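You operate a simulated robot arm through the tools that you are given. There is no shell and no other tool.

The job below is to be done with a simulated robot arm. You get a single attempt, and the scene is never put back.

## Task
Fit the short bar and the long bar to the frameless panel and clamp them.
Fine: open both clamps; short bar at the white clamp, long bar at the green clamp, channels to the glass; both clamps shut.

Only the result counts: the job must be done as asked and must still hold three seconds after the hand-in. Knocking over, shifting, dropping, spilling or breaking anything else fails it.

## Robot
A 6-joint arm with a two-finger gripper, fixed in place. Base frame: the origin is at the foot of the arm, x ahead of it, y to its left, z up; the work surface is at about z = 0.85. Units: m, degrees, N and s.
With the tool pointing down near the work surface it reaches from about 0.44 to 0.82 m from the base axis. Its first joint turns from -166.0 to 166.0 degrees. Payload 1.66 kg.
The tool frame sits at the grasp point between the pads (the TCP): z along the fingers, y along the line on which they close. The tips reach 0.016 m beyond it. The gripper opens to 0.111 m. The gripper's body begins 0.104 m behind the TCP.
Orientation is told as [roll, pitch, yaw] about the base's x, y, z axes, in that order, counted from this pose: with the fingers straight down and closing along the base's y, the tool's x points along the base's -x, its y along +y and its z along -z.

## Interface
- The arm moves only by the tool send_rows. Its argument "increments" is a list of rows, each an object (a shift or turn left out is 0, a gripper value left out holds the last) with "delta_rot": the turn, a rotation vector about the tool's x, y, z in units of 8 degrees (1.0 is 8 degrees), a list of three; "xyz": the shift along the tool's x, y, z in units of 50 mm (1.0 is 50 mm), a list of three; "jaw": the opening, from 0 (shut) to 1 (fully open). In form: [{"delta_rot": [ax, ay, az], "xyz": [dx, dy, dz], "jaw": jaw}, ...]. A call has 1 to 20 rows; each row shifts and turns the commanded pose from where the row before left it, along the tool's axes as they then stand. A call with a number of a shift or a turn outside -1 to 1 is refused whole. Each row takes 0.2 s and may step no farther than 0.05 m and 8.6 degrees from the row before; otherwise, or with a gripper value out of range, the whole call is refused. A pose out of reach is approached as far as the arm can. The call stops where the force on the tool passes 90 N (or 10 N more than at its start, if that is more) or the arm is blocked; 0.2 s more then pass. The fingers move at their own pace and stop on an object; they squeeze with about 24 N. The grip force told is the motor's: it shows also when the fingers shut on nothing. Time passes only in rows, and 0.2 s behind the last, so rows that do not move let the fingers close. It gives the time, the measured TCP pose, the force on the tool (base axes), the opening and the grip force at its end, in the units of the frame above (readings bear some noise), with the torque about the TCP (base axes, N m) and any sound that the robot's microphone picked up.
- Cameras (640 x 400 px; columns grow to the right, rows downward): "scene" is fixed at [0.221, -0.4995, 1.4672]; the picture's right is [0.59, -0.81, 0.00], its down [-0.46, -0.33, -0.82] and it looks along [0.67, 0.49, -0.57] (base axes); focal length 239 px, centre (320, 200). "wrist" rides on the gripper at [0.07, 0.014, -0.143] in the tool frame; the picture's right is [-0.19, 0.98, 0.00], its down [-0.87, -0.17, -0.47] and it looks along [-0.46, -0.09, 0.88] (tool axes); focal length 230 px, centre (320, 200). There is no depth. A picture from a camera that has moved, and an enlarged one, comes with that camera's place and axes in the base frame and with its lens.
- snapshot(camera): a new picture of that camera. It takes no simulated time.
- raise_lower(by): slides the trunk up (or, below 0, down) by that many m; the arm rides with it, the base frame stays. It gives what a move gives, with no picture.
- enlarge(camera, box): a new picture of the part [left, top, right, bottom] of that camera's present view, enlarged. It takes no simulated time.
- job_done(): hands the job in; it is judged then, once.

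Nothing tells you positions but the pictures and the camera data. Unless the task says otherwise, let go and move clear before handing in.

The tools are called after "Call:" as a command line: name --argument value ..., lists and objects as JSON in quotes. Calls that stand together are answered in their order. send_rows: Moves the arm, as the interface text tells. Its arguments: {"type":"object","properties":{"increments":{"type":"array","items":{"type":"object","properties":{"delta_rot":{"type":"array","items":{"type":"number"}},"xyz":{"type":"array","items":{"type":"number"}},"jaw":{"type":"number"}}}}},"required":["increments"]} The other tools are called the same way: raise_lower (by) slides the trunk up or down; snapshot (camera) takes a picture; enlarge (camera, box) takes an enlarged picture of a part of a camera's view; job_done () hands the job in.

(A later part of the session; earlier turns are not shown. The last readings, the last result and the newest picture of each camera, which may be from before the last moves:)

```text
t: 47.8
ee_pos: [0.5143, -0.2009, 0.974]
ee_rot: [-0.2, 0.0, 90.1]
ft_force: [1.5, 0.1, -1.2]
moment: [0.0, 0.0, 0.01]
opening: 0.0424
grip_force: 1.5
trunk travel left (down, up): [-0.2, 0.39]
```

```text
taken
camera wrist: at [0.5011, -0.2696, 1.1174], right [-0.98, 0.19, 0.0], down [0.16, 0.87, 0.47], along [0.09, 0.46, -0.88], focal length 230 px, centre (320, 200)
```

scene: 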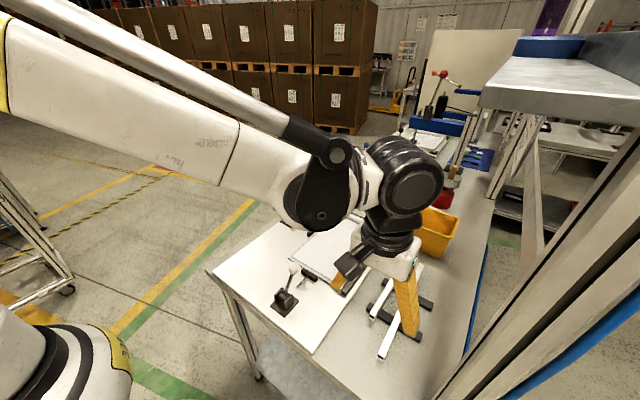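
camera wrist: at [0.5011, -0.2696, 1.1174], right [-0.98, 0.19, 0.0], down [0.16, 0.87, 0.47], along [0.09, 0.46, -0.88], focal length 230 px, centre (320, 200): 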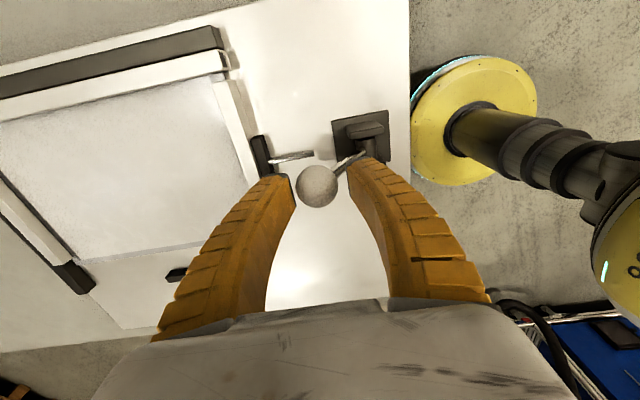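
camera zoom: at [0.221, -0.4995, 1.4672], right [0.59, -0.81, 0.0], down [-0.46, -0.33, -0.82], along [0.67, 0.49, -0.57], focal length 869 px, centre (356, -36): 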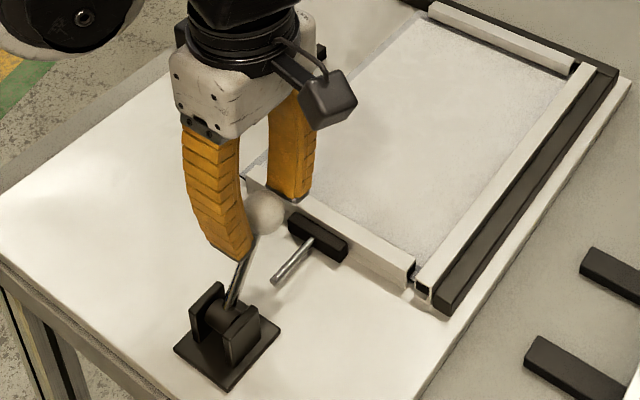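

The lever rests forward at about the original shut angle, free of both fingers. I push gently with the rear finger to make sure it is fully home.

Call:
send_rows --increments '[{"xyz": [0, -0.06, 0]}, {"xyz": [0, -0.06, 0]}, {"xyz": [0, -0.04, 0]}, {"xyz": [0, -0.02, 0]}, {}]'

Call:
enlarge --camera "scene" --box '[250, 210, 370, 320]'

```text
t: 49.0
ee_pos: [0.5231, -0.1999, 0.9736]
ee_rot: [-0.1, -0.1, 90.1]
ft_force: [0.3, 0.0, 0.0]
moment: [-0.01, -0.02, -0.02]
opening: 0.0428
grip_force: 1.7
trunk travel left (down, up): [-0.2, 0.39]
```

```text
3.64 times, centred on (310, 265) of scene
camera zoom: at [0.221, -0.4995, 1.4672], right [0.59, -0.81, 0.0], down [-0.46, -0.33, -0.82], along [0.67, 0.49, -0.57], focal length 869 px, centre (356, -36)
```

zoom: 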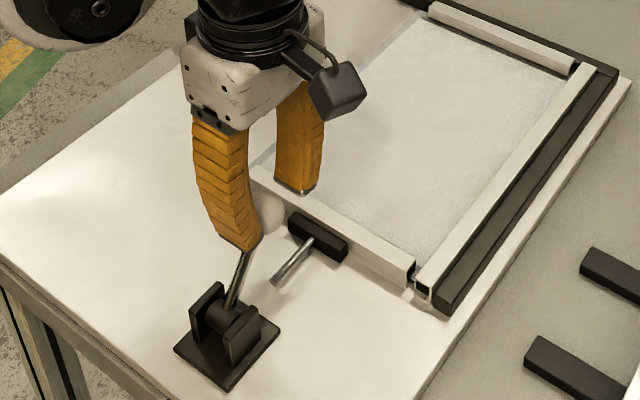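

Contact is just about to start. I push a few more millimetres and read the force.

Call:
send_rows --increments '[{"xyz": [0, -0.04, 0]}, {"xyz": [0, -0.04, 0]}, {}]'

Call:
snapshot --camera "wrist"

Call:
enlarge --camera "scene" --box '[250, 210, 370, 320]'

```text
t: 49.8
ee_pos: [0.5268, -0.2002, 0.9738]
ee_rot: [0.0, -0.1, 90.2]
ft_force: [-8.2, 1.2, 1.8]
moment: [0.06, 0.04, -0.01]
opening: 0.0479
grip_force: 5.2
trunk travel left (down, up): [-0.2, 0.39]
```

```text
taken
camera wrist: at [0.5131, -0.2695, 1.1179], right [-0.98, 0.19, 0.0], down [0.16, 0.87, 0.47], along [0.09, 0.46, -0.88], focal length 230 px, centre (320, 200)
```

wrist: 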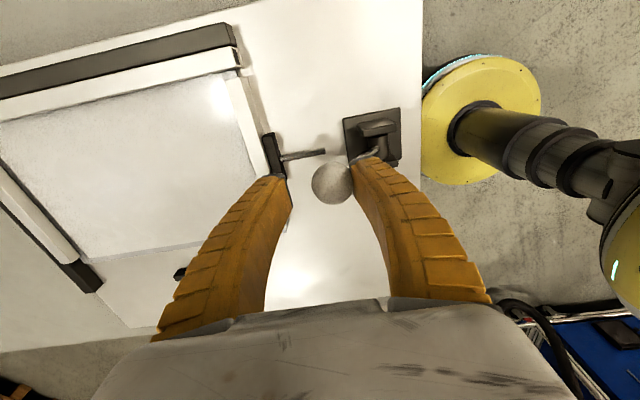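

```text
3.64 times, centred on (310, 265) of scene
camera zoom: at [0.221, -0.4995, 1.4672], right [0.59, -0.81, 0.0], down [-0.46, -0.33, -0.82], along [0.67, 0.49, -0.57], focal length 869 px, centre (356, -36)
```

zoom: 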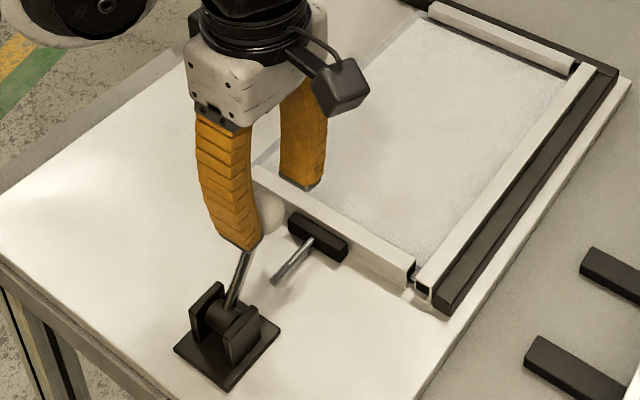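

The lever is against its shut stop (8 N reaction, knob at x ≈ 0.517). I centre the fingers off the knob, rise, and inspect the pad-to-bar contact.

Call:
send_rows --increments '[{"xyz": [0, 0.2, 0]}, {"jaw": 0.5}, {"xyz": [0, 0, -0.6]}, {"xyz": [0, 0, -0.8]}, {}]'

Call:
snapshot --camera "wrist"

Call:
enlarge --camera "wrist" --box '[230, 100, 370, 200]'

Call:
enlarge --camera "scene" --box '[280, 230, 370, 300]'

```text
t: 51.0
ee_pos: [0.5177, -0.2002, 1.0443]
ee_rot: [-0.1, 0.0, 90.2]
ft_force: [0.2, 0.0, 0.1]
moment: [0.0, 0.0, 0.0]
opening: 0.0576
grip_force: 1.4
trunk travel left (down, up): [-0.2, 0.39]
```

```text
taken
camera wrist: at [0.5039, -0.2698, 1.1877], right [-0.98, 0.19, 0.0], down [0.16, 0.87, 0.47], along [0.09, 0.46, -0.88], focal length 230 px, centre (320, 200)
```

wrist: 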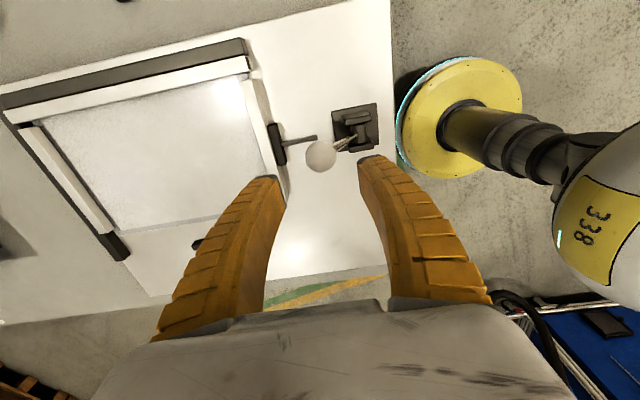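

```text
4.00 times, centred on (300, 150) of wrist
camera zoom: at [0.5039, -0.2698, 1.1877], right [-0.98, 0.19, 0.0], down [0.16, 0.87, 0.47], along [0.09, 0.46, -0.88], focal length 920 px, centre (400, 400)
```

zoom: 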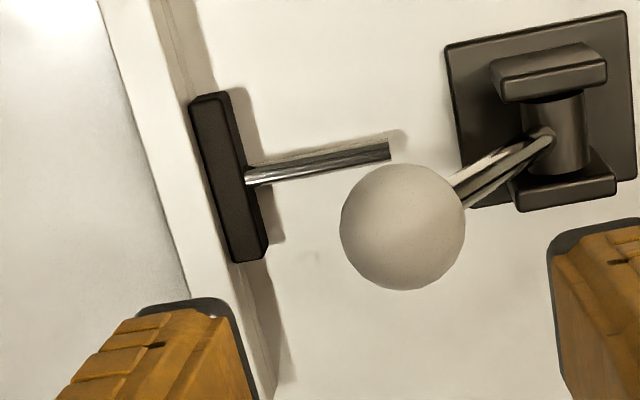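

```text
5.71 times, centred on (325, 265) of scene
camera zoom: at [0.221, -0.4995, 1.4672], right [0.59, -0.81, 0.0], down [-0.46, -0.33, -0.82], along [0.67, 0.49, -0.57], focal length 1366 px, centre (291, -171)
```

zoom: 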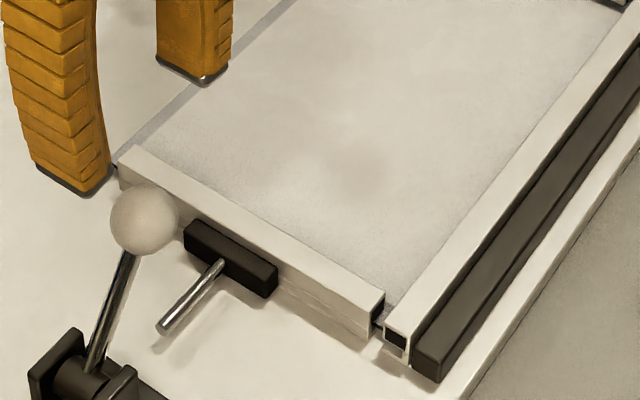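

The lever holds shut and the pad appears to press on the bar. I zoom in on the contact from both cameras to be sure.

Call:
enlarge --camera "scene" --box '[305, 258, 353, 296]'

Call:
enlarge --camera "wrist" --box '[262, 105, 312, 175]'

Call:
enlarge --camera "wrist" --box '[220, 40, 290, 100]'

```text
10.53 times, centred on (329, 277) of scene
camera zoom: at [0.221, -0.4995, 1.4672], right [0.59, -0.81, 0.0], down [-0.46, -0.33, -0.82], along [0.67, 0.49, -0.57], focal length 2517 px, centre (225, -610)
```

zoom: 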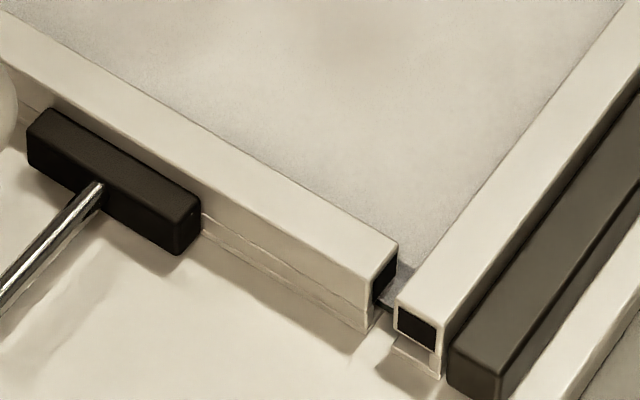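

```text
5.71 times, centred on (287, 140) of wrist
camera zoom: at [0.5039, -0.2698, 1.1877], right [-0.98, 0.19, 0.0], down [0.16, 0.87, 0.47], along [0.09, 0.46, -0.88], focal length 1315 px, centre (509, 543)
```

zoom: 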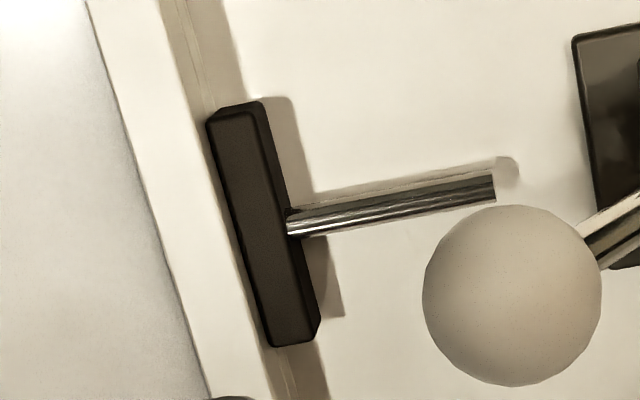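

```text
6.67 times, centred on (255, 70) of wrist
camera zoom: at [0.5039, -0.2698, 1.1877], right [-0.98, 0.19, 0.0], down [0.16, 0.87, 0.47], along [0.09, 0.46, -0.88], focal length 1534 px, centre (753, 1067)
```

zoom: 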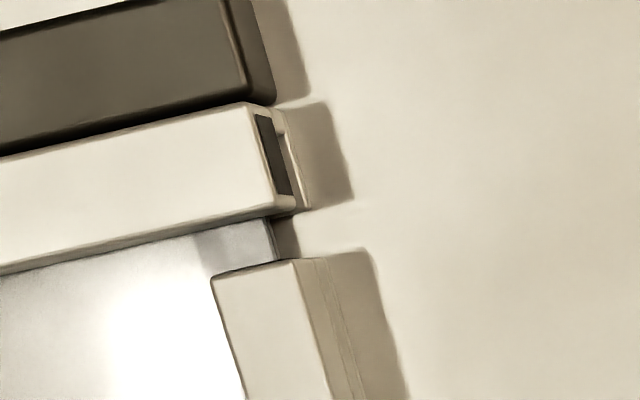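

The white clamp holds: its pad is flat on the bar, and the bar's outer face (x ≈ 0.583) is flush with the fitted long bar's end. Now for the long bar: I turn back to yaw 0 and move over its centre near (0.650, -0.465).

Call:
send_rows --increments '[{"delta_rot": [0, 0, 0.9375]}, {"delta_rot": [0, 0, 0.9375]}, {"delta_rot": [0, 0, 0.9375]}, {"delta_rot": [0, 0, 0.9375]}, {"delta_rot": [0, 0, 0.9375]}, {"delta_rot": [0, 0, 0.9375]}, {"delta_rot": [0, 0, 0.9375]}, {"delta_rot": [0, 0, 0.9375]}, {"delta_rot": [0, 0, 0.9375]}, {"delta_rot": [0, 0, 0.9375]}, {"delta_rot": [0, 0, 0.9375]}, {"delta_rot": [0, 0, 0.9375]}, {}]'

Call:
send_rows --increments '[{"xyz": [-0.379, -0.759, 0]}, {"xyz": [-0.379, -0.759, 0]}, {"xyz": [-0.379, -0.759, 0]}, {"xyz": [-0.379, -0.759, 0]}, {"xyz": [-0.379, -0.759, 0]}, {"xyz": [-0.379, -0.759, 0]}, {"xyz": [-0.379, -0.759, 0]}, {"xyz": [0, 0, 0.7]}, {"xyz": [0, 0, 0.7]}, {}]'

Call:
snapshot --camera "wrist"

Call:
enlarge --camera "scene" --box '[340, 230, 460, 370]'

```text
t: 53.8
ee_pos: [0.5176, -0.2008, 1.0436]
ee_rot: [0.2, -0.2, 0.0]
ft_force: [0.0, -0.4, -0.8]
moment: [0.01, -0.01, 0.03]
opening: 0.0576
grip_force: 1.5
trunk travel left (down, up): [-0.2, 0.39]
```

```text
t: 56.0
ee_pos: [0.6506, -0.4659, 0.9729]
ee_rot: [0.2, -0.1, 0.1]
ft_force: [-0.2, 0.1, -0.1]
moment: [-0.02, -0.02, 0.0]
opening: 0.0578
grip_force: 1.7
trunk travel left (down, up): [-0.2, 0.39]
```

```text
taken
camera wrist: at [0.581, -0.4518, 1.1162], right [0.19, 0.98, 0.0], down [0.86, -0.17, 0.47], along [0.47, -0.09, -0.88], focal length 230 px, centre (320, 200)
```

wrist: 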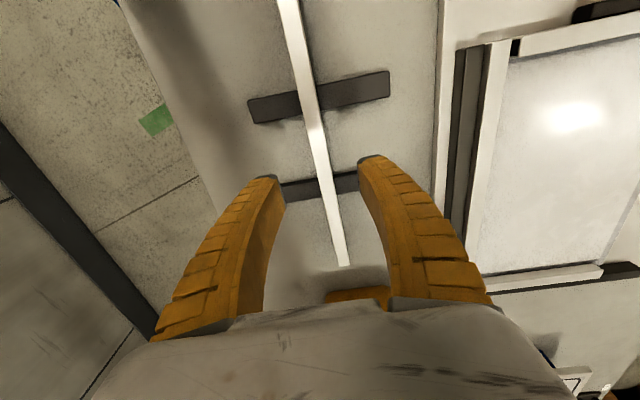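

```text
2.86 times, centred on (400, 300) of scene
camera zoom: at [0.221, -0.4995, 1.4672], right [0.59, -0.81, 0.0], down [-0.46, -0.33, -0.82], along [0.67, 0.49, -0.57], focal length 683 px, centre (91, -86)
```

zoom: 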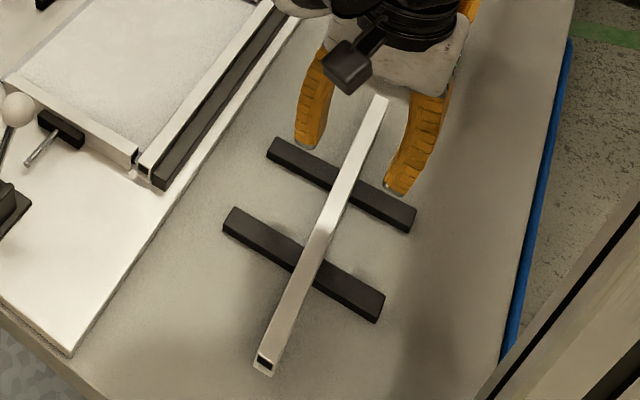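

The bar is centred between the fingers and the TCP is at its mid-length. I descend to z ≈ 0.891 and grip.

Call:
send_rows --increments '[{"xyz": [0, 0, 0.6], "jaw": 0.4}, {"xyz": [0, 0, 0.6]}, {"xyz": [0, 0, 0.44]}, {}, {"jaw": 0}, {}, {}]'

Call:
send_rows --increments '[{"xyz": [0, 0, -0.2]}, {"xyz": [0, 0, -0.4]}, {"xyz": [0, 0, -0.8]}, {"xyz": [0, 0, -0.8]}, {}]'

Call:
snapshot --camera "wrist"

Call:
enlarge --camera "scene" --box '[320, 180, 480, 370]'

```text
t: 57.6
ee_pos: [0.6493, -0.4654, 0.8906]
ee_rot: [0.0, -0.3, 0.1]
ft_force: [0.0, -0.5, 4.4]
moment: [-0.04, 0.04, 0.17]
opening: 0.0127
grip_force: 24.1
trunk travel left (down, up): [-0.2, 0.39]
```

```text
t: 58.8
ee_pos: [0.6504, -0.4645, 1.0022]
ee_rot: [0.1, -0.1, 0.2]
ft_force: [-0.2, 0.8, -0.4]
moment: [0.0, 0.0, -0.04]
opening: 0.0106
grip_force: 24.4
trunk travel left (down, up): [-0.2, 0.39]
```

```text
taken
camera wrist: at [0.5813, -0.4519, 1.1461], right [0.19, 0.98, 0.0], down [0.86, -0.17, 0.47], along [0.47, -0.09, -0.88], focal length 230 px, centre (320, 200)
```

wrist: 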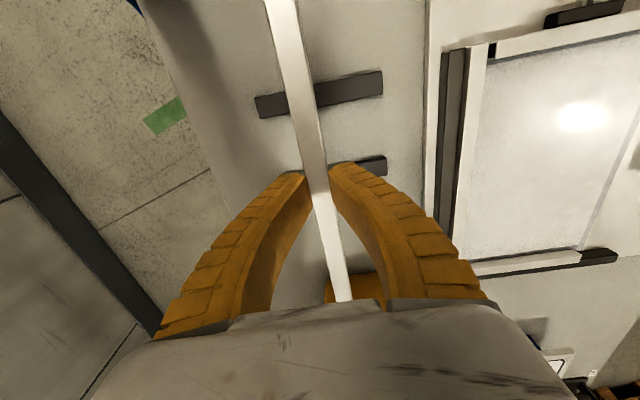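

```text
2.11 times, centred on (400, 275) of scene
camera zoom: at [0.221, -0.4995, 1.4672], right [0.59, -0.81, 0.0], down [-0.46, -0.33, -0.82], along [0.67, 0.49, -0.57], focal length 503 px, centre (152, 42)
```

zoom: 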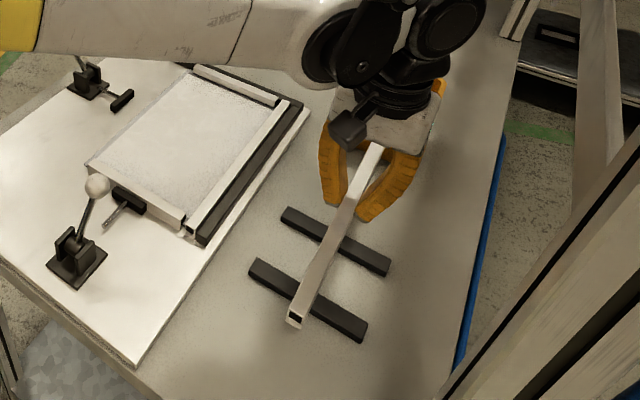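

The long bar is gripped and lifted level. I carry it at z ≈ 1.03 across to the green side, staging it just outboard of the glass's +y edge (centre about (0.739, -0.089)).

Call:
send_rows --increments '[{"xyz": [0, 0, -0.6]}, {"xyz": [0, 0.834, 0]}, {"xyz": [0, 0.834, 0]}, {"xyz": [0, 0.834, 0]}, {"xyz": [-0.295, 0.834, 0]}, {"xyz": [-0.295, 0.834, 0]}, {"xyz": [-0.295, 0.834, 0]}, {"xyz": [-0.295, 0.834, 0]}, {"xyz": [-0.295, 0.834, 0]}, {"xyz": [-0.295, 0.834, 0]}, {}]'

Call:
snapshot --camera "wrist"

Call:
snapshot --camera "scene"

```text
t: 61.2
ee_pos: [0.7379, -0.0897, 1.0316]
ee_rot: [0.1, -0.2, 0.0]
ft_force: [0.3, -0.4, -0.4]
moment: [0.0, 0.01, 0.01]
opening: 0.0107
grip_force: 23.7
trunk travel left (down, up): [-0.2, 0.39]
```

```text
taken
camera wrist: at [0.6679, -0.0764, 1.1761], right [0.19, 0.98, 0.0], down [0.86, -0.17, 0.47], along [0.47, -0.09, -0.88], focal length 230 px, centre (320, 200)
```

wrist: 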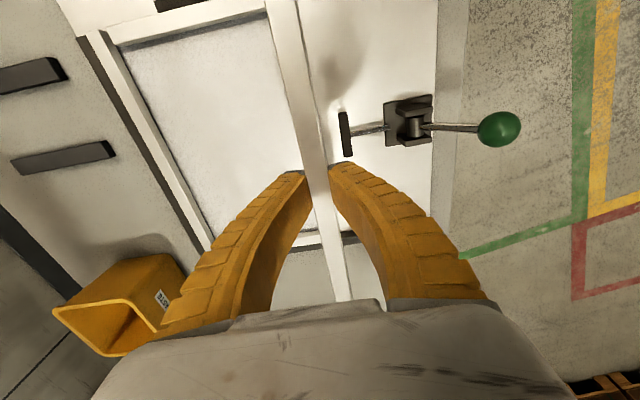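

```text
taken
```

scene: 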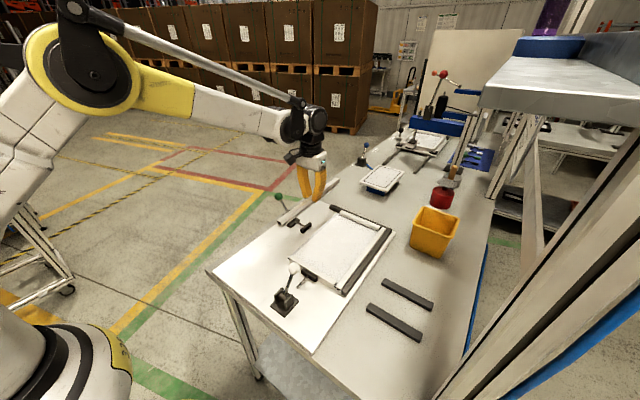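

The bar hangs parallel over the green side. I zoom to measure the far fence's face before lowering, so the bar's far end clears it.

Call:
enlarge --camera "wrist" --box '[290, 210, 390, 310]'

Call:
enlarge --camera "scene" --box '[300, 160, 420, 250]'

Call:
enlarge --camera "wrist" --box '[230, 0, 360, 110]'

```text
4.00 times, centred on (340, 260) of wrist
camera zoom: at [0.6679, -0.0764, 1.1761], right [0.19, 0.98, 0.0], down [0.86, -0.17, 0.47], along [0.47, -0.09, -0.88], focal length 920 px, centre (240, -40)
```

zoom: 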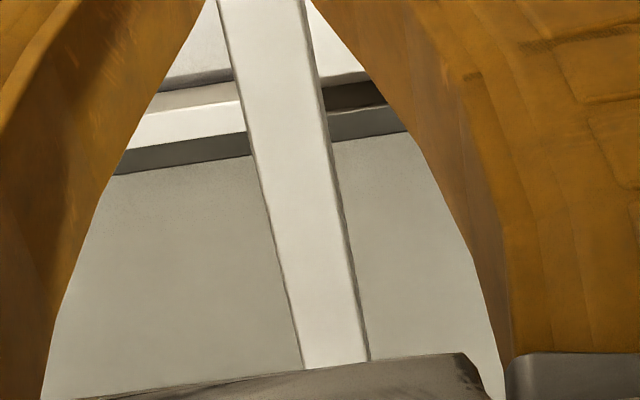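

```text
4.44 times, centred on (360, 205) of scene
camera zoom: at [0.221, -0.4995, 1.4672], right [0.59, -0.81, 0.0], down [-0.46, -0.33, -0.82], along [0.67, 0.49, -0.57], focal length 1063 px, centre (142, 178)
```

zoom: 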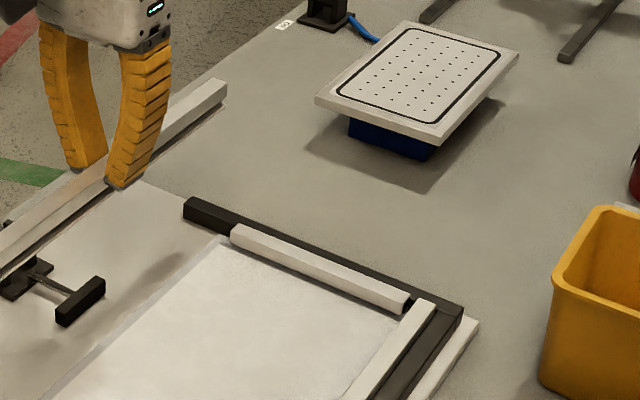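

```text
3.64 times, centred on (295, 55) of wrist
camera zoom: at [0.6679, -0.0764, 1.1761], right [0.19, 0.98, 0.0], down [0.86, -0.17, 0.47], along [0.47, -0.09, -0.88], focal length 837 px, centre (411, 727)
```

zoom: 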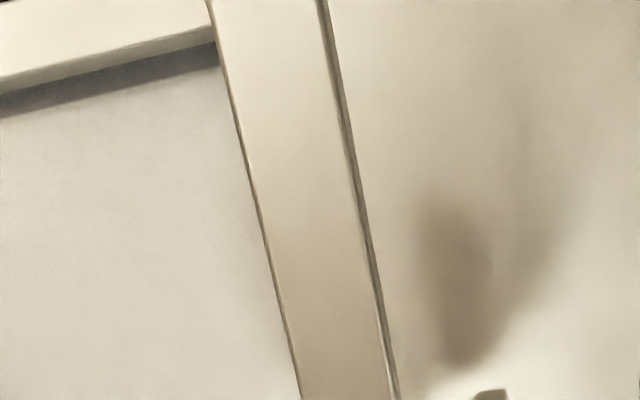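

The far fence's face is near x ≈ 0.896, so I want the bar's near end level with (or a millimetre shy of) the fitted long bar's near end. I lower to z ≈ 0.93 (still above the fence) and compare.

Call:
send_rows --increments '[{"xyz": [0, 0, 0.7]}, {"xyz": [0, 0, 0.7]}, {"xyz": [0, 0, 0.62]}, {}]'

Call:
snapshot --camera "wrist"

Call:
enlarge --camera "scene" --box '[280, 180, 400, 300]'

Call:
enlarge --camera "scene" --box '[280, 215, 330, 260]'

Call:
enlarge --camera "wrist" --box '[290, 230, 390, 310]'

```text
t: 62.2
ee_pos: [0.7377, -0.0918, 0.9301]
ee_rot: [0.2, -0.1, 0.1]
ft_force: [-0.4, 0.0, -0.7]
moment: [-0.01, 0.04, 0.0]
opening: 0.0107
grip_force: 24.3
trunk travel left (down, up): [-0.2, 0.39]
```

```text
taken
camera wrist: at [0.6687, -0.0773, 1.0743], right [0.19, 0.98, 0.0], down [0.86, -0.17, 0.47], along [0.47, -0.09, -0.88], focal length 230 px, centre (320, 200)
```

wrist: 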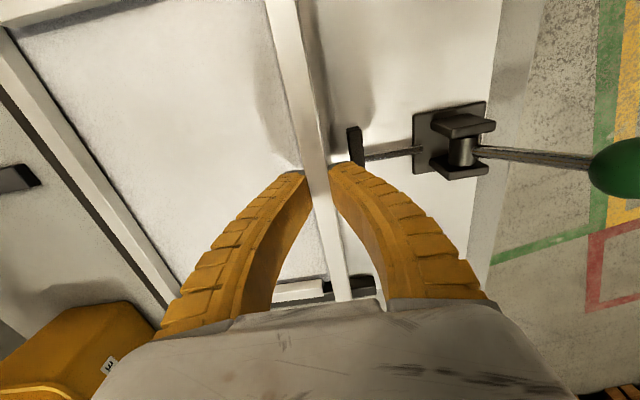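

```text
3.33 times, centred on (340, 240) of scene
camera zoom: at [0.221, -0.4995, 1.4672], right [0.59, -0.81, 0.0], down [-0.46, -0.33, -0.82], along [0.67, 0.49, -0.57], focal length 797 px, centre (253, 67)
```

zoom: 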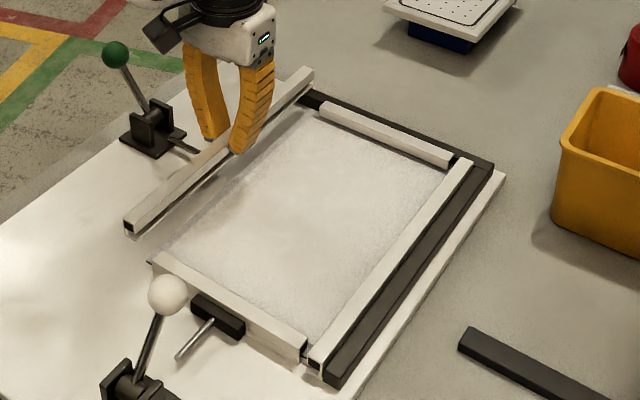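

```text
8.89 times, centred on (305, 238) of scene
camera zoom: at [0.221, -0.4995, 1.4672], right [0.59, -0.81, 0.0], down [-0.46, -0.33, -0.82], along [0.67, 0.49, -0.57], focal length 2125 px, centre (453, -133)
```

zoom: 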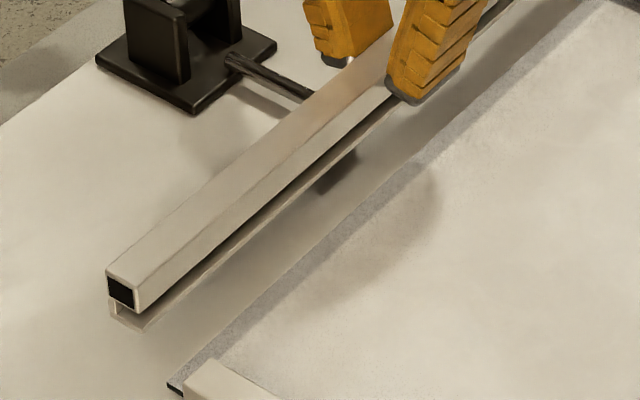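

```text
5.00 times, centred on (340, 270) of wrist
camera zoom: at [0.6687, -0.0773, 1.0743], right [0.19, 0.98, 0.0], down [0.86, -0.17, 0.47], along [0.47, -0.09, -0.88], focal length 1150 px, centre (220, -150)
```

zoom: 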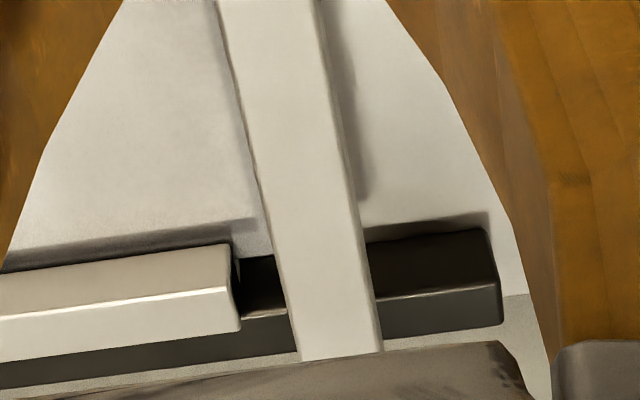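

The slot clearly faces the glass, the near end (x ≈ 0.582) lines up with the fitted long bar's, and the far end clears the fence by about 2 mm. I shift 2 mm further outboard for margin and lower carefully.

Call:
send_rows --increments '[{"xyz": [0, 0.04, 0]}, {"xyz": [0, 0, 0.3]}, {"xyz": [0, 0, 0.3]}, {"xyz": [0, 0, 0.06]}, {}]'

Call:
enlarge --camera "scene" --box '[280, 215, 330, 260]'

Call:
enlarge --camera "wrist" --box '[240, 0, 400, 130]'

Call:
enlarge --camera "scene" --box '[330, 180, 390, 225]'

```text
t: 63.4
ee_pos: [0.7389, -0.0877, 0.8981]
ee_rot: [0.1, -0.1, 0.1]
ft_force: [0.3, -0.4, -0.6]
moment: [-0.06, 0.02, 0.02]
opening: 0.0108
grip_force: 23.9
trunk travel left (down, up): [-0.2, 0.39]
```

```text
8.89 times, centred on (305, 238) of scene
camera zoom: at [0.221, -0.4995, 1.4672], right [0.59, -0.81, 0.0], down [-0.46, -0.33, -0.82], along [0.67, 0.49, -0.57], focal length 2125 px, centre (453, -133)
```

zoom: 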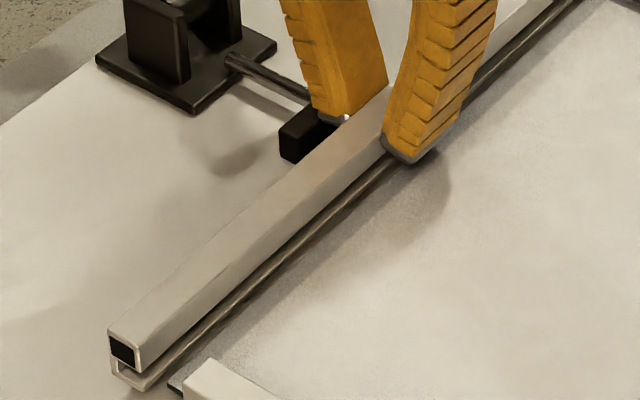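

```text
3.08 times, centred on (320, 65) of wrist
camera zoom: at [0.6687, -0.0742, 1.0421], right [0.19, 0.98, 0.0], down [0.86, -0.17, 0.47], along [0.47, -0.09, -0.88], focal length 708 px, centre (320, 615)
```

zoom: 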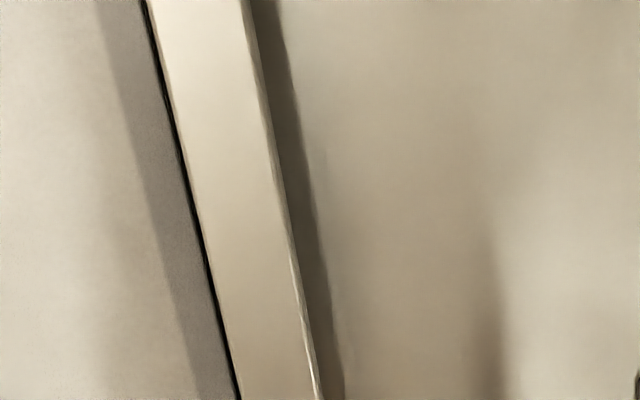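

```text
8.89 times, centred on (360, 202) of scene
camera zoom: at [0.221, -0.4995, 1.4672], right [0.59, -0.81, 0.0], down [-0.46, -0.33, -0.82], along [0.67, 0.49, -0.57], focal length 2125 px, centre (-36, 178)
```

zoom: 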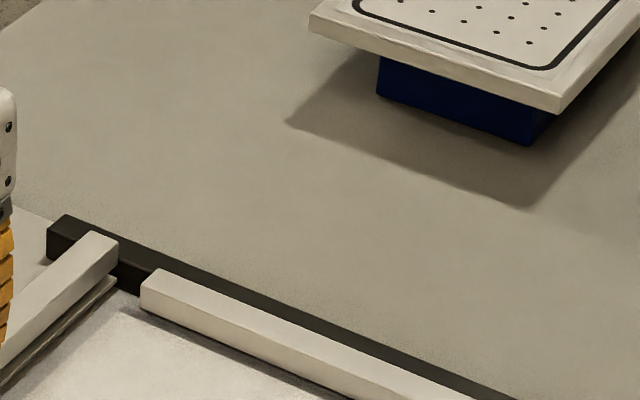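

The bar's inner face is about 4.6 mm outboard of the glass edge and the far end clears the fence by about 1.6 mm. I lower the last few millimetres in 1 mm steps.

Call:
send_rows --increments '[{"xyz": [0, 0, 0.02]}, {"xyz": [0, 0, 0.02]}, {"xyz": [0, 0, 0.02]}, {"xyz": [0, 0, 0.02]}, {"xyz": [0, 0, 0.02]}, {}]'

Call:
send_rows --increments '[{"xyz": [0, 0, 0.02]}, {}]'

Call:
enlarge --camera "scene" --box '[280, 225, 330, 270]'

```text
t: 64.8
ee_pos: [0.7388, -0.0877, 0.8937]
ee_rot: [0.1, -0.1, 0.2]
ft_force: [0.9, -0.7, 0.4]
moment: [-0.03, 0.02, 0.06]
opening: 0.0106
grip_force: 23.9
trunk travel left (down, up): [-0.2, 0.39]
```

```text
t: 65.4
ee_pos: [0.7389, -0.0883, 0.8921]
ee_rot: [0.1, -0.1, 0.1]
ft_force: [-0.2, 1.3, -0.9]
moment: [0.03, -0.02, -0.01]
opening: 0.011
grip_force: 24.2
trunk travel left (down, up): [-0.2, 0.39]
```

```text
8.89 times, centred on (305, 248) of scene
camera zoom: at [0.221, -0.4995, 1.4672], right [0.59, -0.81, 0.0], down [-0.46, -0.33, -0.82], along [0.67, 0.49, -0.57], focal length 2125 px, centre (453, -222)
```

zoom: 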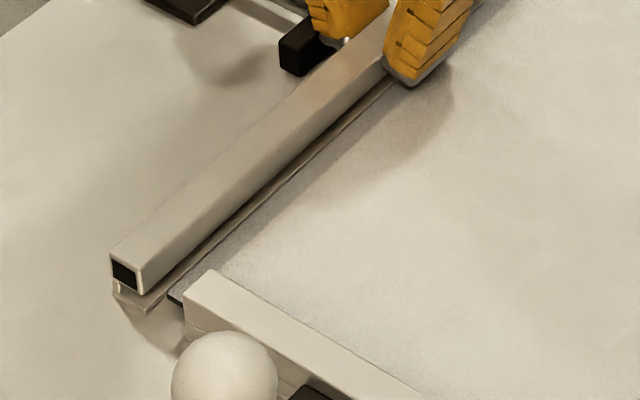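

Almost on the plate. One more millimetre.

Call:
send_rows --increments '[{"xyz": [0, 0, 0.02]}, {}]'

Call:
enlarge --camera "scene" --box '[280, 230, 320, 260]'

```text
t: 66.0
ee_pos: [0.7383, -0.0866, 0.8919]
ee_rot: [0.2, -0.2, 0.1]
ft_force: [1.8, 0.4, 2.7]
moment: [0.01, 0.0, 0.01]
opening: 0.0116
grip_force: 24.4
trunk travel left (down, up): [-0.2, 0.39]
```

```text
13.33 times, centred on (300, 245) of scene
camera zoom: at [0.221, -0.4995, 1.4672], right [0.59, -0.81, 0.0], down [-0.46, -0.33, -0.82], along [0.67, 0.49, -0.57], focal length 3188 px, centre (587, -400)
```

zoom: 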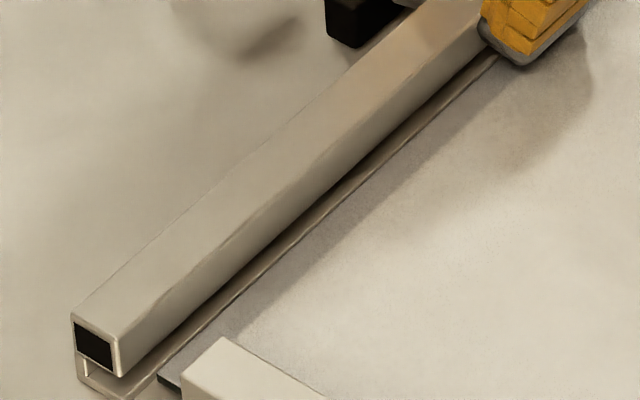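

The bar is flat on the plate (2.7 N, no moment). I slide it toward the glass (-y) in small steps.

Call:
send_rows --increments '[{"xyz": [0, -0.03, 0]}, {"xyz": [0, -0.03, 0]}, {"xyz": [0, -0.03, 0]}, {"xyz": [0, -0.03, 0]}, {}]'

Call:
enlarge --camera "scene" --box '[280, 230, 320, 260]'

Call:
enlarge --camera "wrist" --box '[240, 0, 400, 130]'

Call:
enlarge --camera "scene" --box '[330, 190, 370, 220]'

```text
t: 67.2
ee_pos: [0.7382, -0.0944, 0.8912]
ee_rot: [0.0, 0.0, 0.1]
ft_force: [0.3, 0.8, 1.9]
moment: [0.04, 0.02, 0.0]
opening: 0.0119
grip_force: 24.2
trunk travel left (down, up): [-0.2, 0.39]
```

```text
13.33 times, centred on (300, 245) of scene
camera zoom: at [0.221, -0.4995, 1.4672], right [0.59, -0.81, 0.0], down [-0.46, -0.33, -0.82], along [0.67, 0.49, -0.57], focal length 3188 px, centre (587, -400)
```

zoom: 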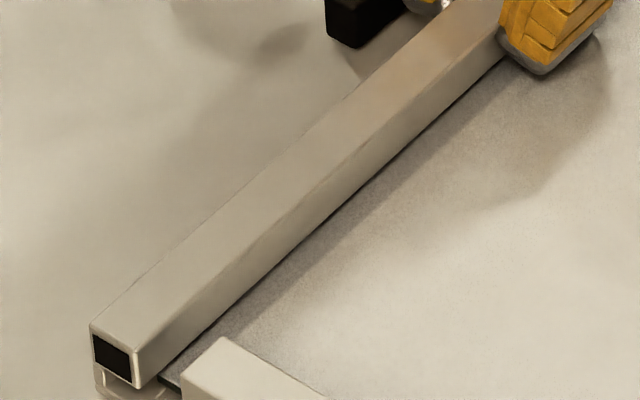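

```text
3.08 times, centred on (320, 65) of wrist
camera zoom: at [0.6687, -0.0806, 1.0352], right [0.19, 0.98, 0.0], down [0.86, -0.17, 0.47], along [0.47, -0.09, -0.88], focal length 708 px, centre (320, 615)
```

zoom: 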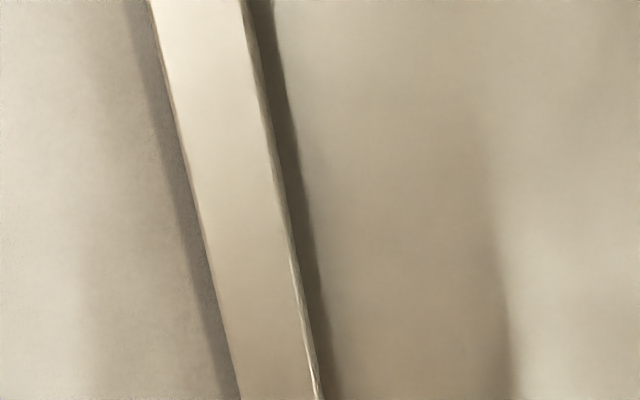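

```text
13.33 times, centred on (350, 205) of scene
camera zoom: at [0.221, -0.4995, 1.4672], right [0.59, -0.81, 0.0], down [-0.46, -0.33, -0.82], along [0.67, 0.49, -0.57], focal length 3188 px, centre (-80, 133)
```

zoom: 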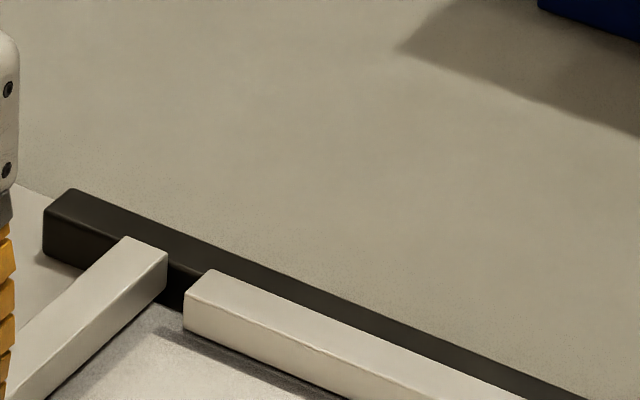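

The glass edge is entering the slot without resistance. I continue 4 mm more.

Call:
send_rows --increments '[{"xyz": [0, -0.03, 0]}, {"xyz": [0, -0.03, 0]}, {"xyz": [0, -0.02, 0]}, {}]'

Call:
enlarge --camera "scene" --box '[280, 230, 320, 260]'

Call:
enlarge --camera "scene" --box '[330, 190, 370, 220]'

Call:
enlarge --camera "wrist" --box '[240, 0, 400, 130]'

```text
t: 68.2
ee_pos: [0.7389, -0.0972, 0.8921]
ee_rot: [0.1, -0.2, 0.2]
ft_force: [-0.5, 0.6, 2.6]
moment: [0.02, 0.01, 0.0]
opening: 0.0123
grip_force: 24.3
trunk travel left (down, up): [-0.2, 0.39]
```

```text
13.33 times, centred on (300, 245) of scene
camera zoom: at [0.221, -0.4995, 1.4672], right [0.59, -0.81, 0.0], down [-0.46, -0.33, -0.82], along [0.67, 0.49, -0.57], focal length 3188 px, centre (587, -400)
```

zoom: 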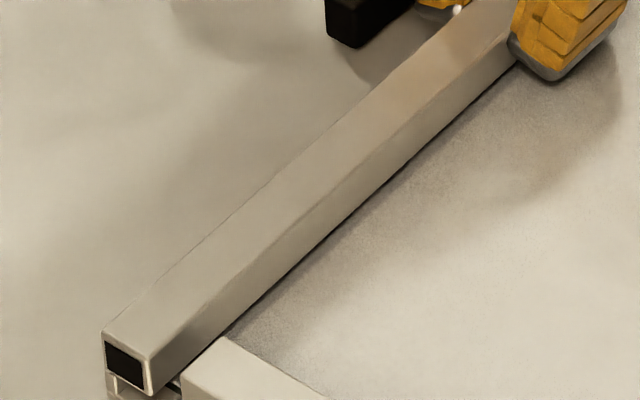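

```text
13.33 times, centred on (350, 205) of scene
camera zoom: at [0.221, -0.4995, 1.4672], right [0.59, -0.81, 0.0], down [-0.46, -0.33, -0.82], along [0.67, 0.49, -0.57], focal length 3188 px, centre (-80, 133)
```

zoom: 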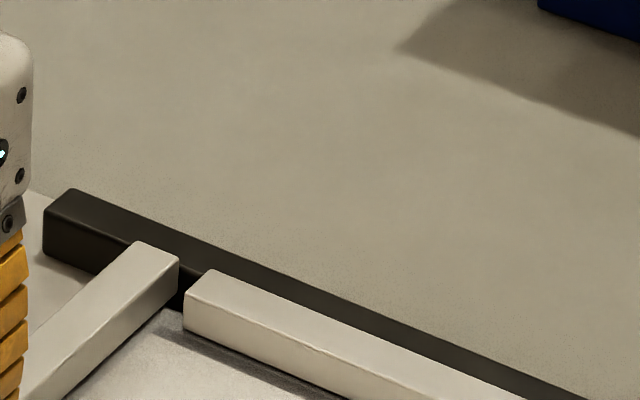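

```text
3.08 times, centred on (320, 65) of wrist
camera zoom: at [0.6687, -0.0845, 1.0351], right [0.19, 0.98, 0.0], down [0.86, -0.17, 0.47], along [0.47, -0.09, -0.88], focal length 708 px, centre (320, 615)
```

zoom: 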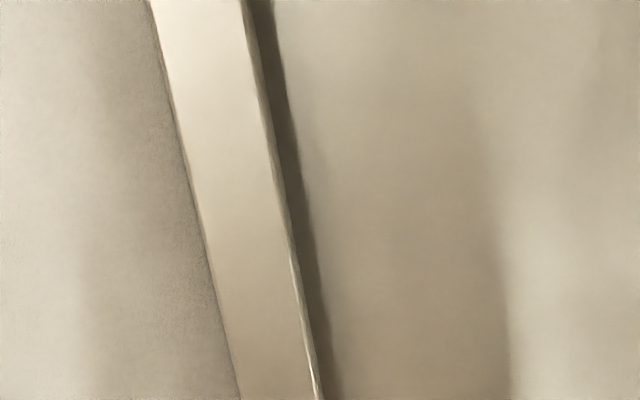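

The bar is about 5.7 mm onto the glass, slightly short of flush so the pad can push it home. I release with a small opening and rise.

Call:
send_rows --increments '[{"jaw": 0.2}, {"jaw": 0.25}, {}, {"xyz": [0, 0, -0.2]}, {"xyz": [0, 0, -0.6]}, {"xyz": [0, 0, -0.8]}, {"xyz": [0, 0, -0.8]}, {}]'

Call:
snapshot --camera "wrist"

Call:
enlarge --camera "scene" --box '[270, 180, 400, 300]'

```text
t: 70.0
ee_pos: [0.7397, -0.0995, 1.0107]
ee_rot: [0.1, 0.0, 0.1]
ft_force: [0.1, 0.6, 1.0]
moment: [-0.02, -0.01, 0.02]
opening: 0.0307
grip_force: 2.5
trunk travel left (down, up): [-0.2, 0.39]
```

```text
taken
camera wrist: at [0.6687, -0.0853, 1.1555], right [0.19, 0.98, 0.0], down [0.86, -0.17, 0.47], along [0.47, -0.09, -0.88], focal length 230 px, centre (320, 200)
```

wrist: 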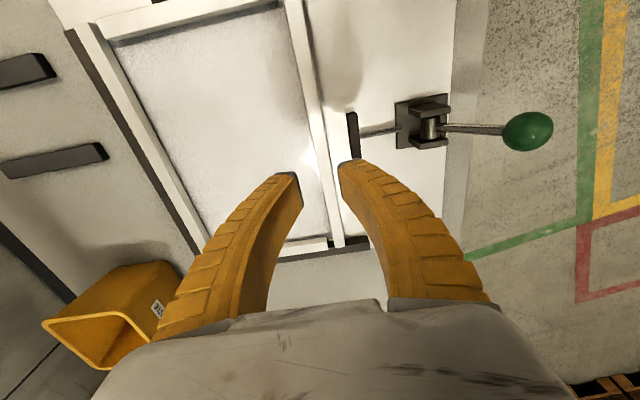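

```text
3.33 times, centred on (335, 240) of scene
camera zoom: at [0.221, -0.4995, 1.4672], right [0.59, -0.81, 0.0], down [-0.46, -0.33, -0.82], along [0.67, 0.49, -0.57], focal length 797 px, centre (270, 67)
```

zoom: 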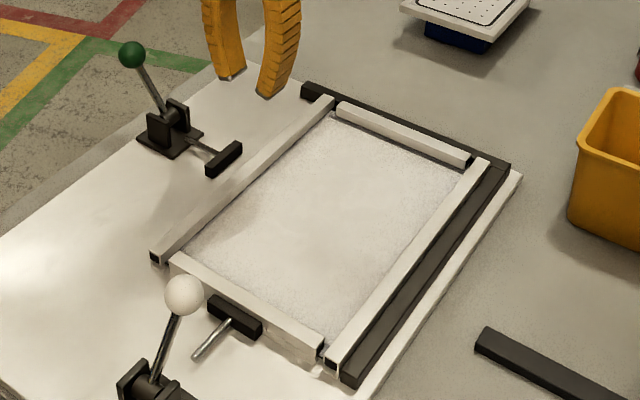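

All four bars are on the panel. Now the green clamp: I move over its knob (open position near (0.742, 0.075)) with fingers straddling it along y.

Call:
send_rows --increments '[{"xyz": [-0.04, 0.7, -0.2], "jaw": 0.5}, {"xyz": [0, 0.7, 0]}, {"xyz": [0, 0.7, 0]}, {"xyz": [0, 0.7, 0]}, {"xyz": [0, 0.69, 0]}, {}]'

Call:
snapshot --camera "wrist"

Call:
enlarge --camera "scene" --box '[240, 150, 370, 260]'

```text
t: 71.4
ee_pos: [0.7392, 0.0748, 1.0213]
ee_rot: [-0.1, -0.1, 0.1]
ft_force: [-0.6, 0.0, 0.1]
moment: [-0.02, -0.03, -0.01]
opening: 0.0577
grip_force: 1.6
trunk travel left (down, up): [-0.2, 0.39]
```

```text
taken
camera wrist: at [0.6697, 0.09, 1.165], right [0.19, 0.98, 0.0], down [0.86, -0.17, 0.47], along [0.47, -0.09, -0.88], focal length 230 px, centre (320, 200)
```

wrist: 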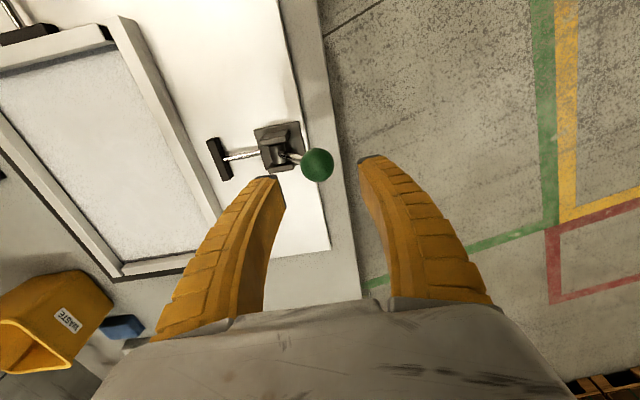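

```text
3.64 times, centred on (305, 205) of scene
camera zoom: at [0.221, -0.4995, 1.4672], right [0.59, -0.81, 0.0], down [-0.46, -0.33, -0.82], along [0.67, 0.49, -0.57], focal length 869 px, centre (374, 182)
```

zoom: 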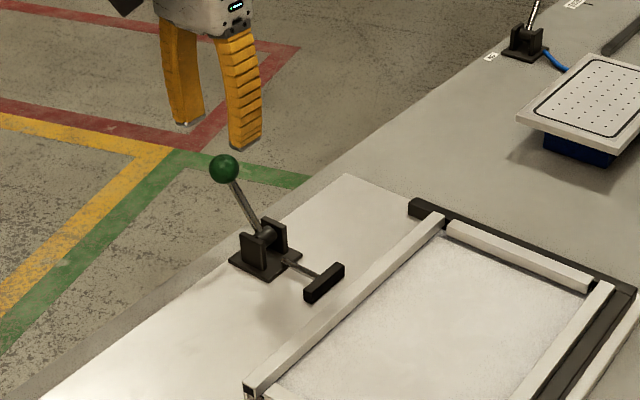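

The green knob is centred between the fingers. I repeat the same motion as for the white clamp.

Call:
send_rows --increments '[{"xyz": [0, 0, 0.52]}, {"xyz": [0, 0, 0.52], "jaw": 0.36}, {}, {"xyz": [0, -0.16, -0.06]}, {"xyz": [0, -0.16, -0.06]}, {"xyz": [0, -0.16, -0.06]}, {"xyz": [0, -0.16, -0.06]}, {"xyz": [0, -0.16, -0.06]}, {"xyz": [0, -0.16, -0.04]}, {"xyz": [0, -0.12, 0]}, {"xyz": [0, -0.12, 0]}, {"xyz": [0, -0.12, 0.02]}, {"xyz": [0, -0.12, 0.04]}, {}]'

Call:
snapshot --camera "wrist"

Call:
enlarge --camera "scene" --box '[260, 170, 380, 270]'

```text
t: 74.4
ee_pos: [0.74, 0.0035, 0.9833]
ee_rot: [0.0, -0.1, 0.0]
ft_force: [1.6, -4.3, 0.0]
moment: [0.01, -0.03, 0.02]
opening: 0.0451
grip_force: 3.6
trunk travel left (down, up): [-0.2, 0.39]
```

```text
taken
camera wrist: at [0.6701, 0.0169, 1.1273], right [0.19, 0.98, 0.0], down [0.86, -0.17, 0.47], along [0.47, -0.09, -0.88], focal length 230 px, centre (320, 200)
```

wrist: 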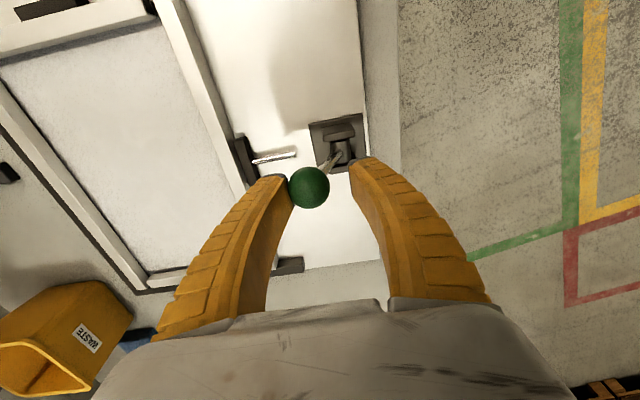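

```text
4.00 times, centred on (320, 220) of scene
camera zoom: at [0.221, -0.4995, 1.4672], right [0.59, -0.81, 0.0], down [-0.46, -0.33, -0.82], along [0.67, 0.49, -0.57], focal length 956 px, centre (320, 120)
```

zoom: 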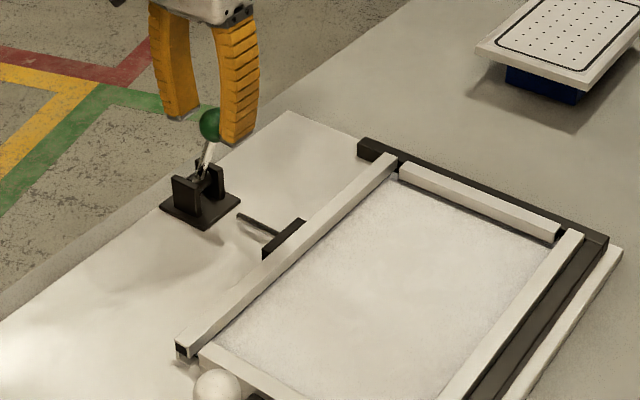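

The green lever has gone over centre just as the white one did. I ease it forward and then press it home with the rear finger.

Call:
send_rows --increments '[{"xyz": [0, -0.12, 0.05]}, {"xyz": [0, -0.12, 0.05]}, {"xyz": [0, -0.12, 0.05]}, {"xyz": [0, -0.1, 0.03]}, {}, {"xyz": [0, -0.06, 0]}, {"xyz": [0, -0.06, 0]}, {"xyz": [0, -0.04, 0]}, {"xyz": [0, -0.02, 0]}, {}]'

Call:
snapshot --camera "wrist"

Call:
enlarge --camera "scene" --box '[260, 170, 380, 270]'

```text
t: 76.6
ee_pos: [0.74, -0.027, 0.9741]
ee_rot: [0.1, -0.1, 0.1]
ft_force: [-0.6, 0.8, 0.1]
moment: [0.0, 0.02, -0.03]
opening: 0.0427
grip_force: 1.6
trunk travel left (down, up): [-0.2, 0.39]
```

```text
taken
camera wrist: at [0.6702, -0.0137, 1.1182], right [0.19, 0.98, 0.0], down [0.86, -0.17, 0.47], along [0.47, -0.09, -0.88], focal length 230 px, centre (320, 200)
```

wrist: 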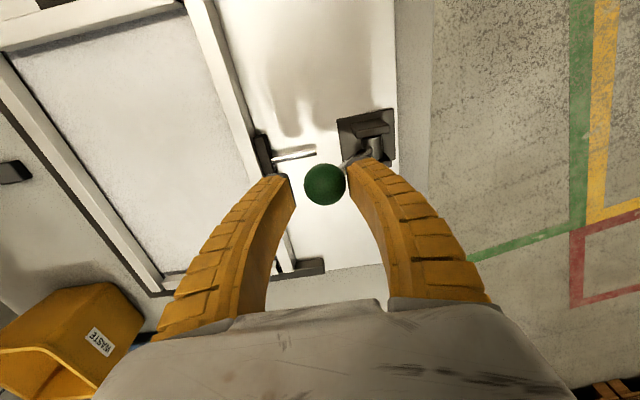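

```text
4.00 times, centred on (320, 220) of scene
camera zoom: at [0.221, -0.4995, 1.4672], right [0.59, -0.81, 0.0], down [-0.46, -0.33, -0.82], along [0.67, 0.49, -0.57], focal length 956 px, centre (320, 120)
```

zoom: 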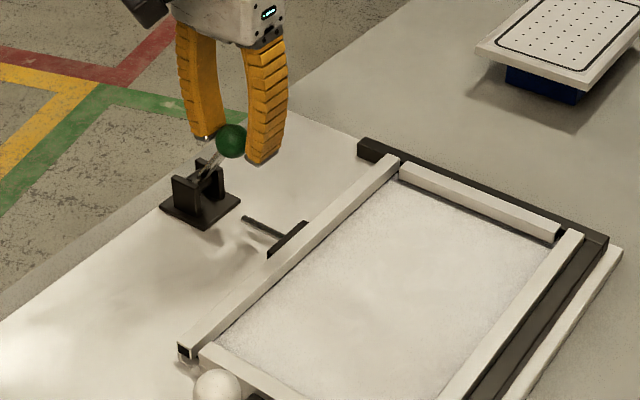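

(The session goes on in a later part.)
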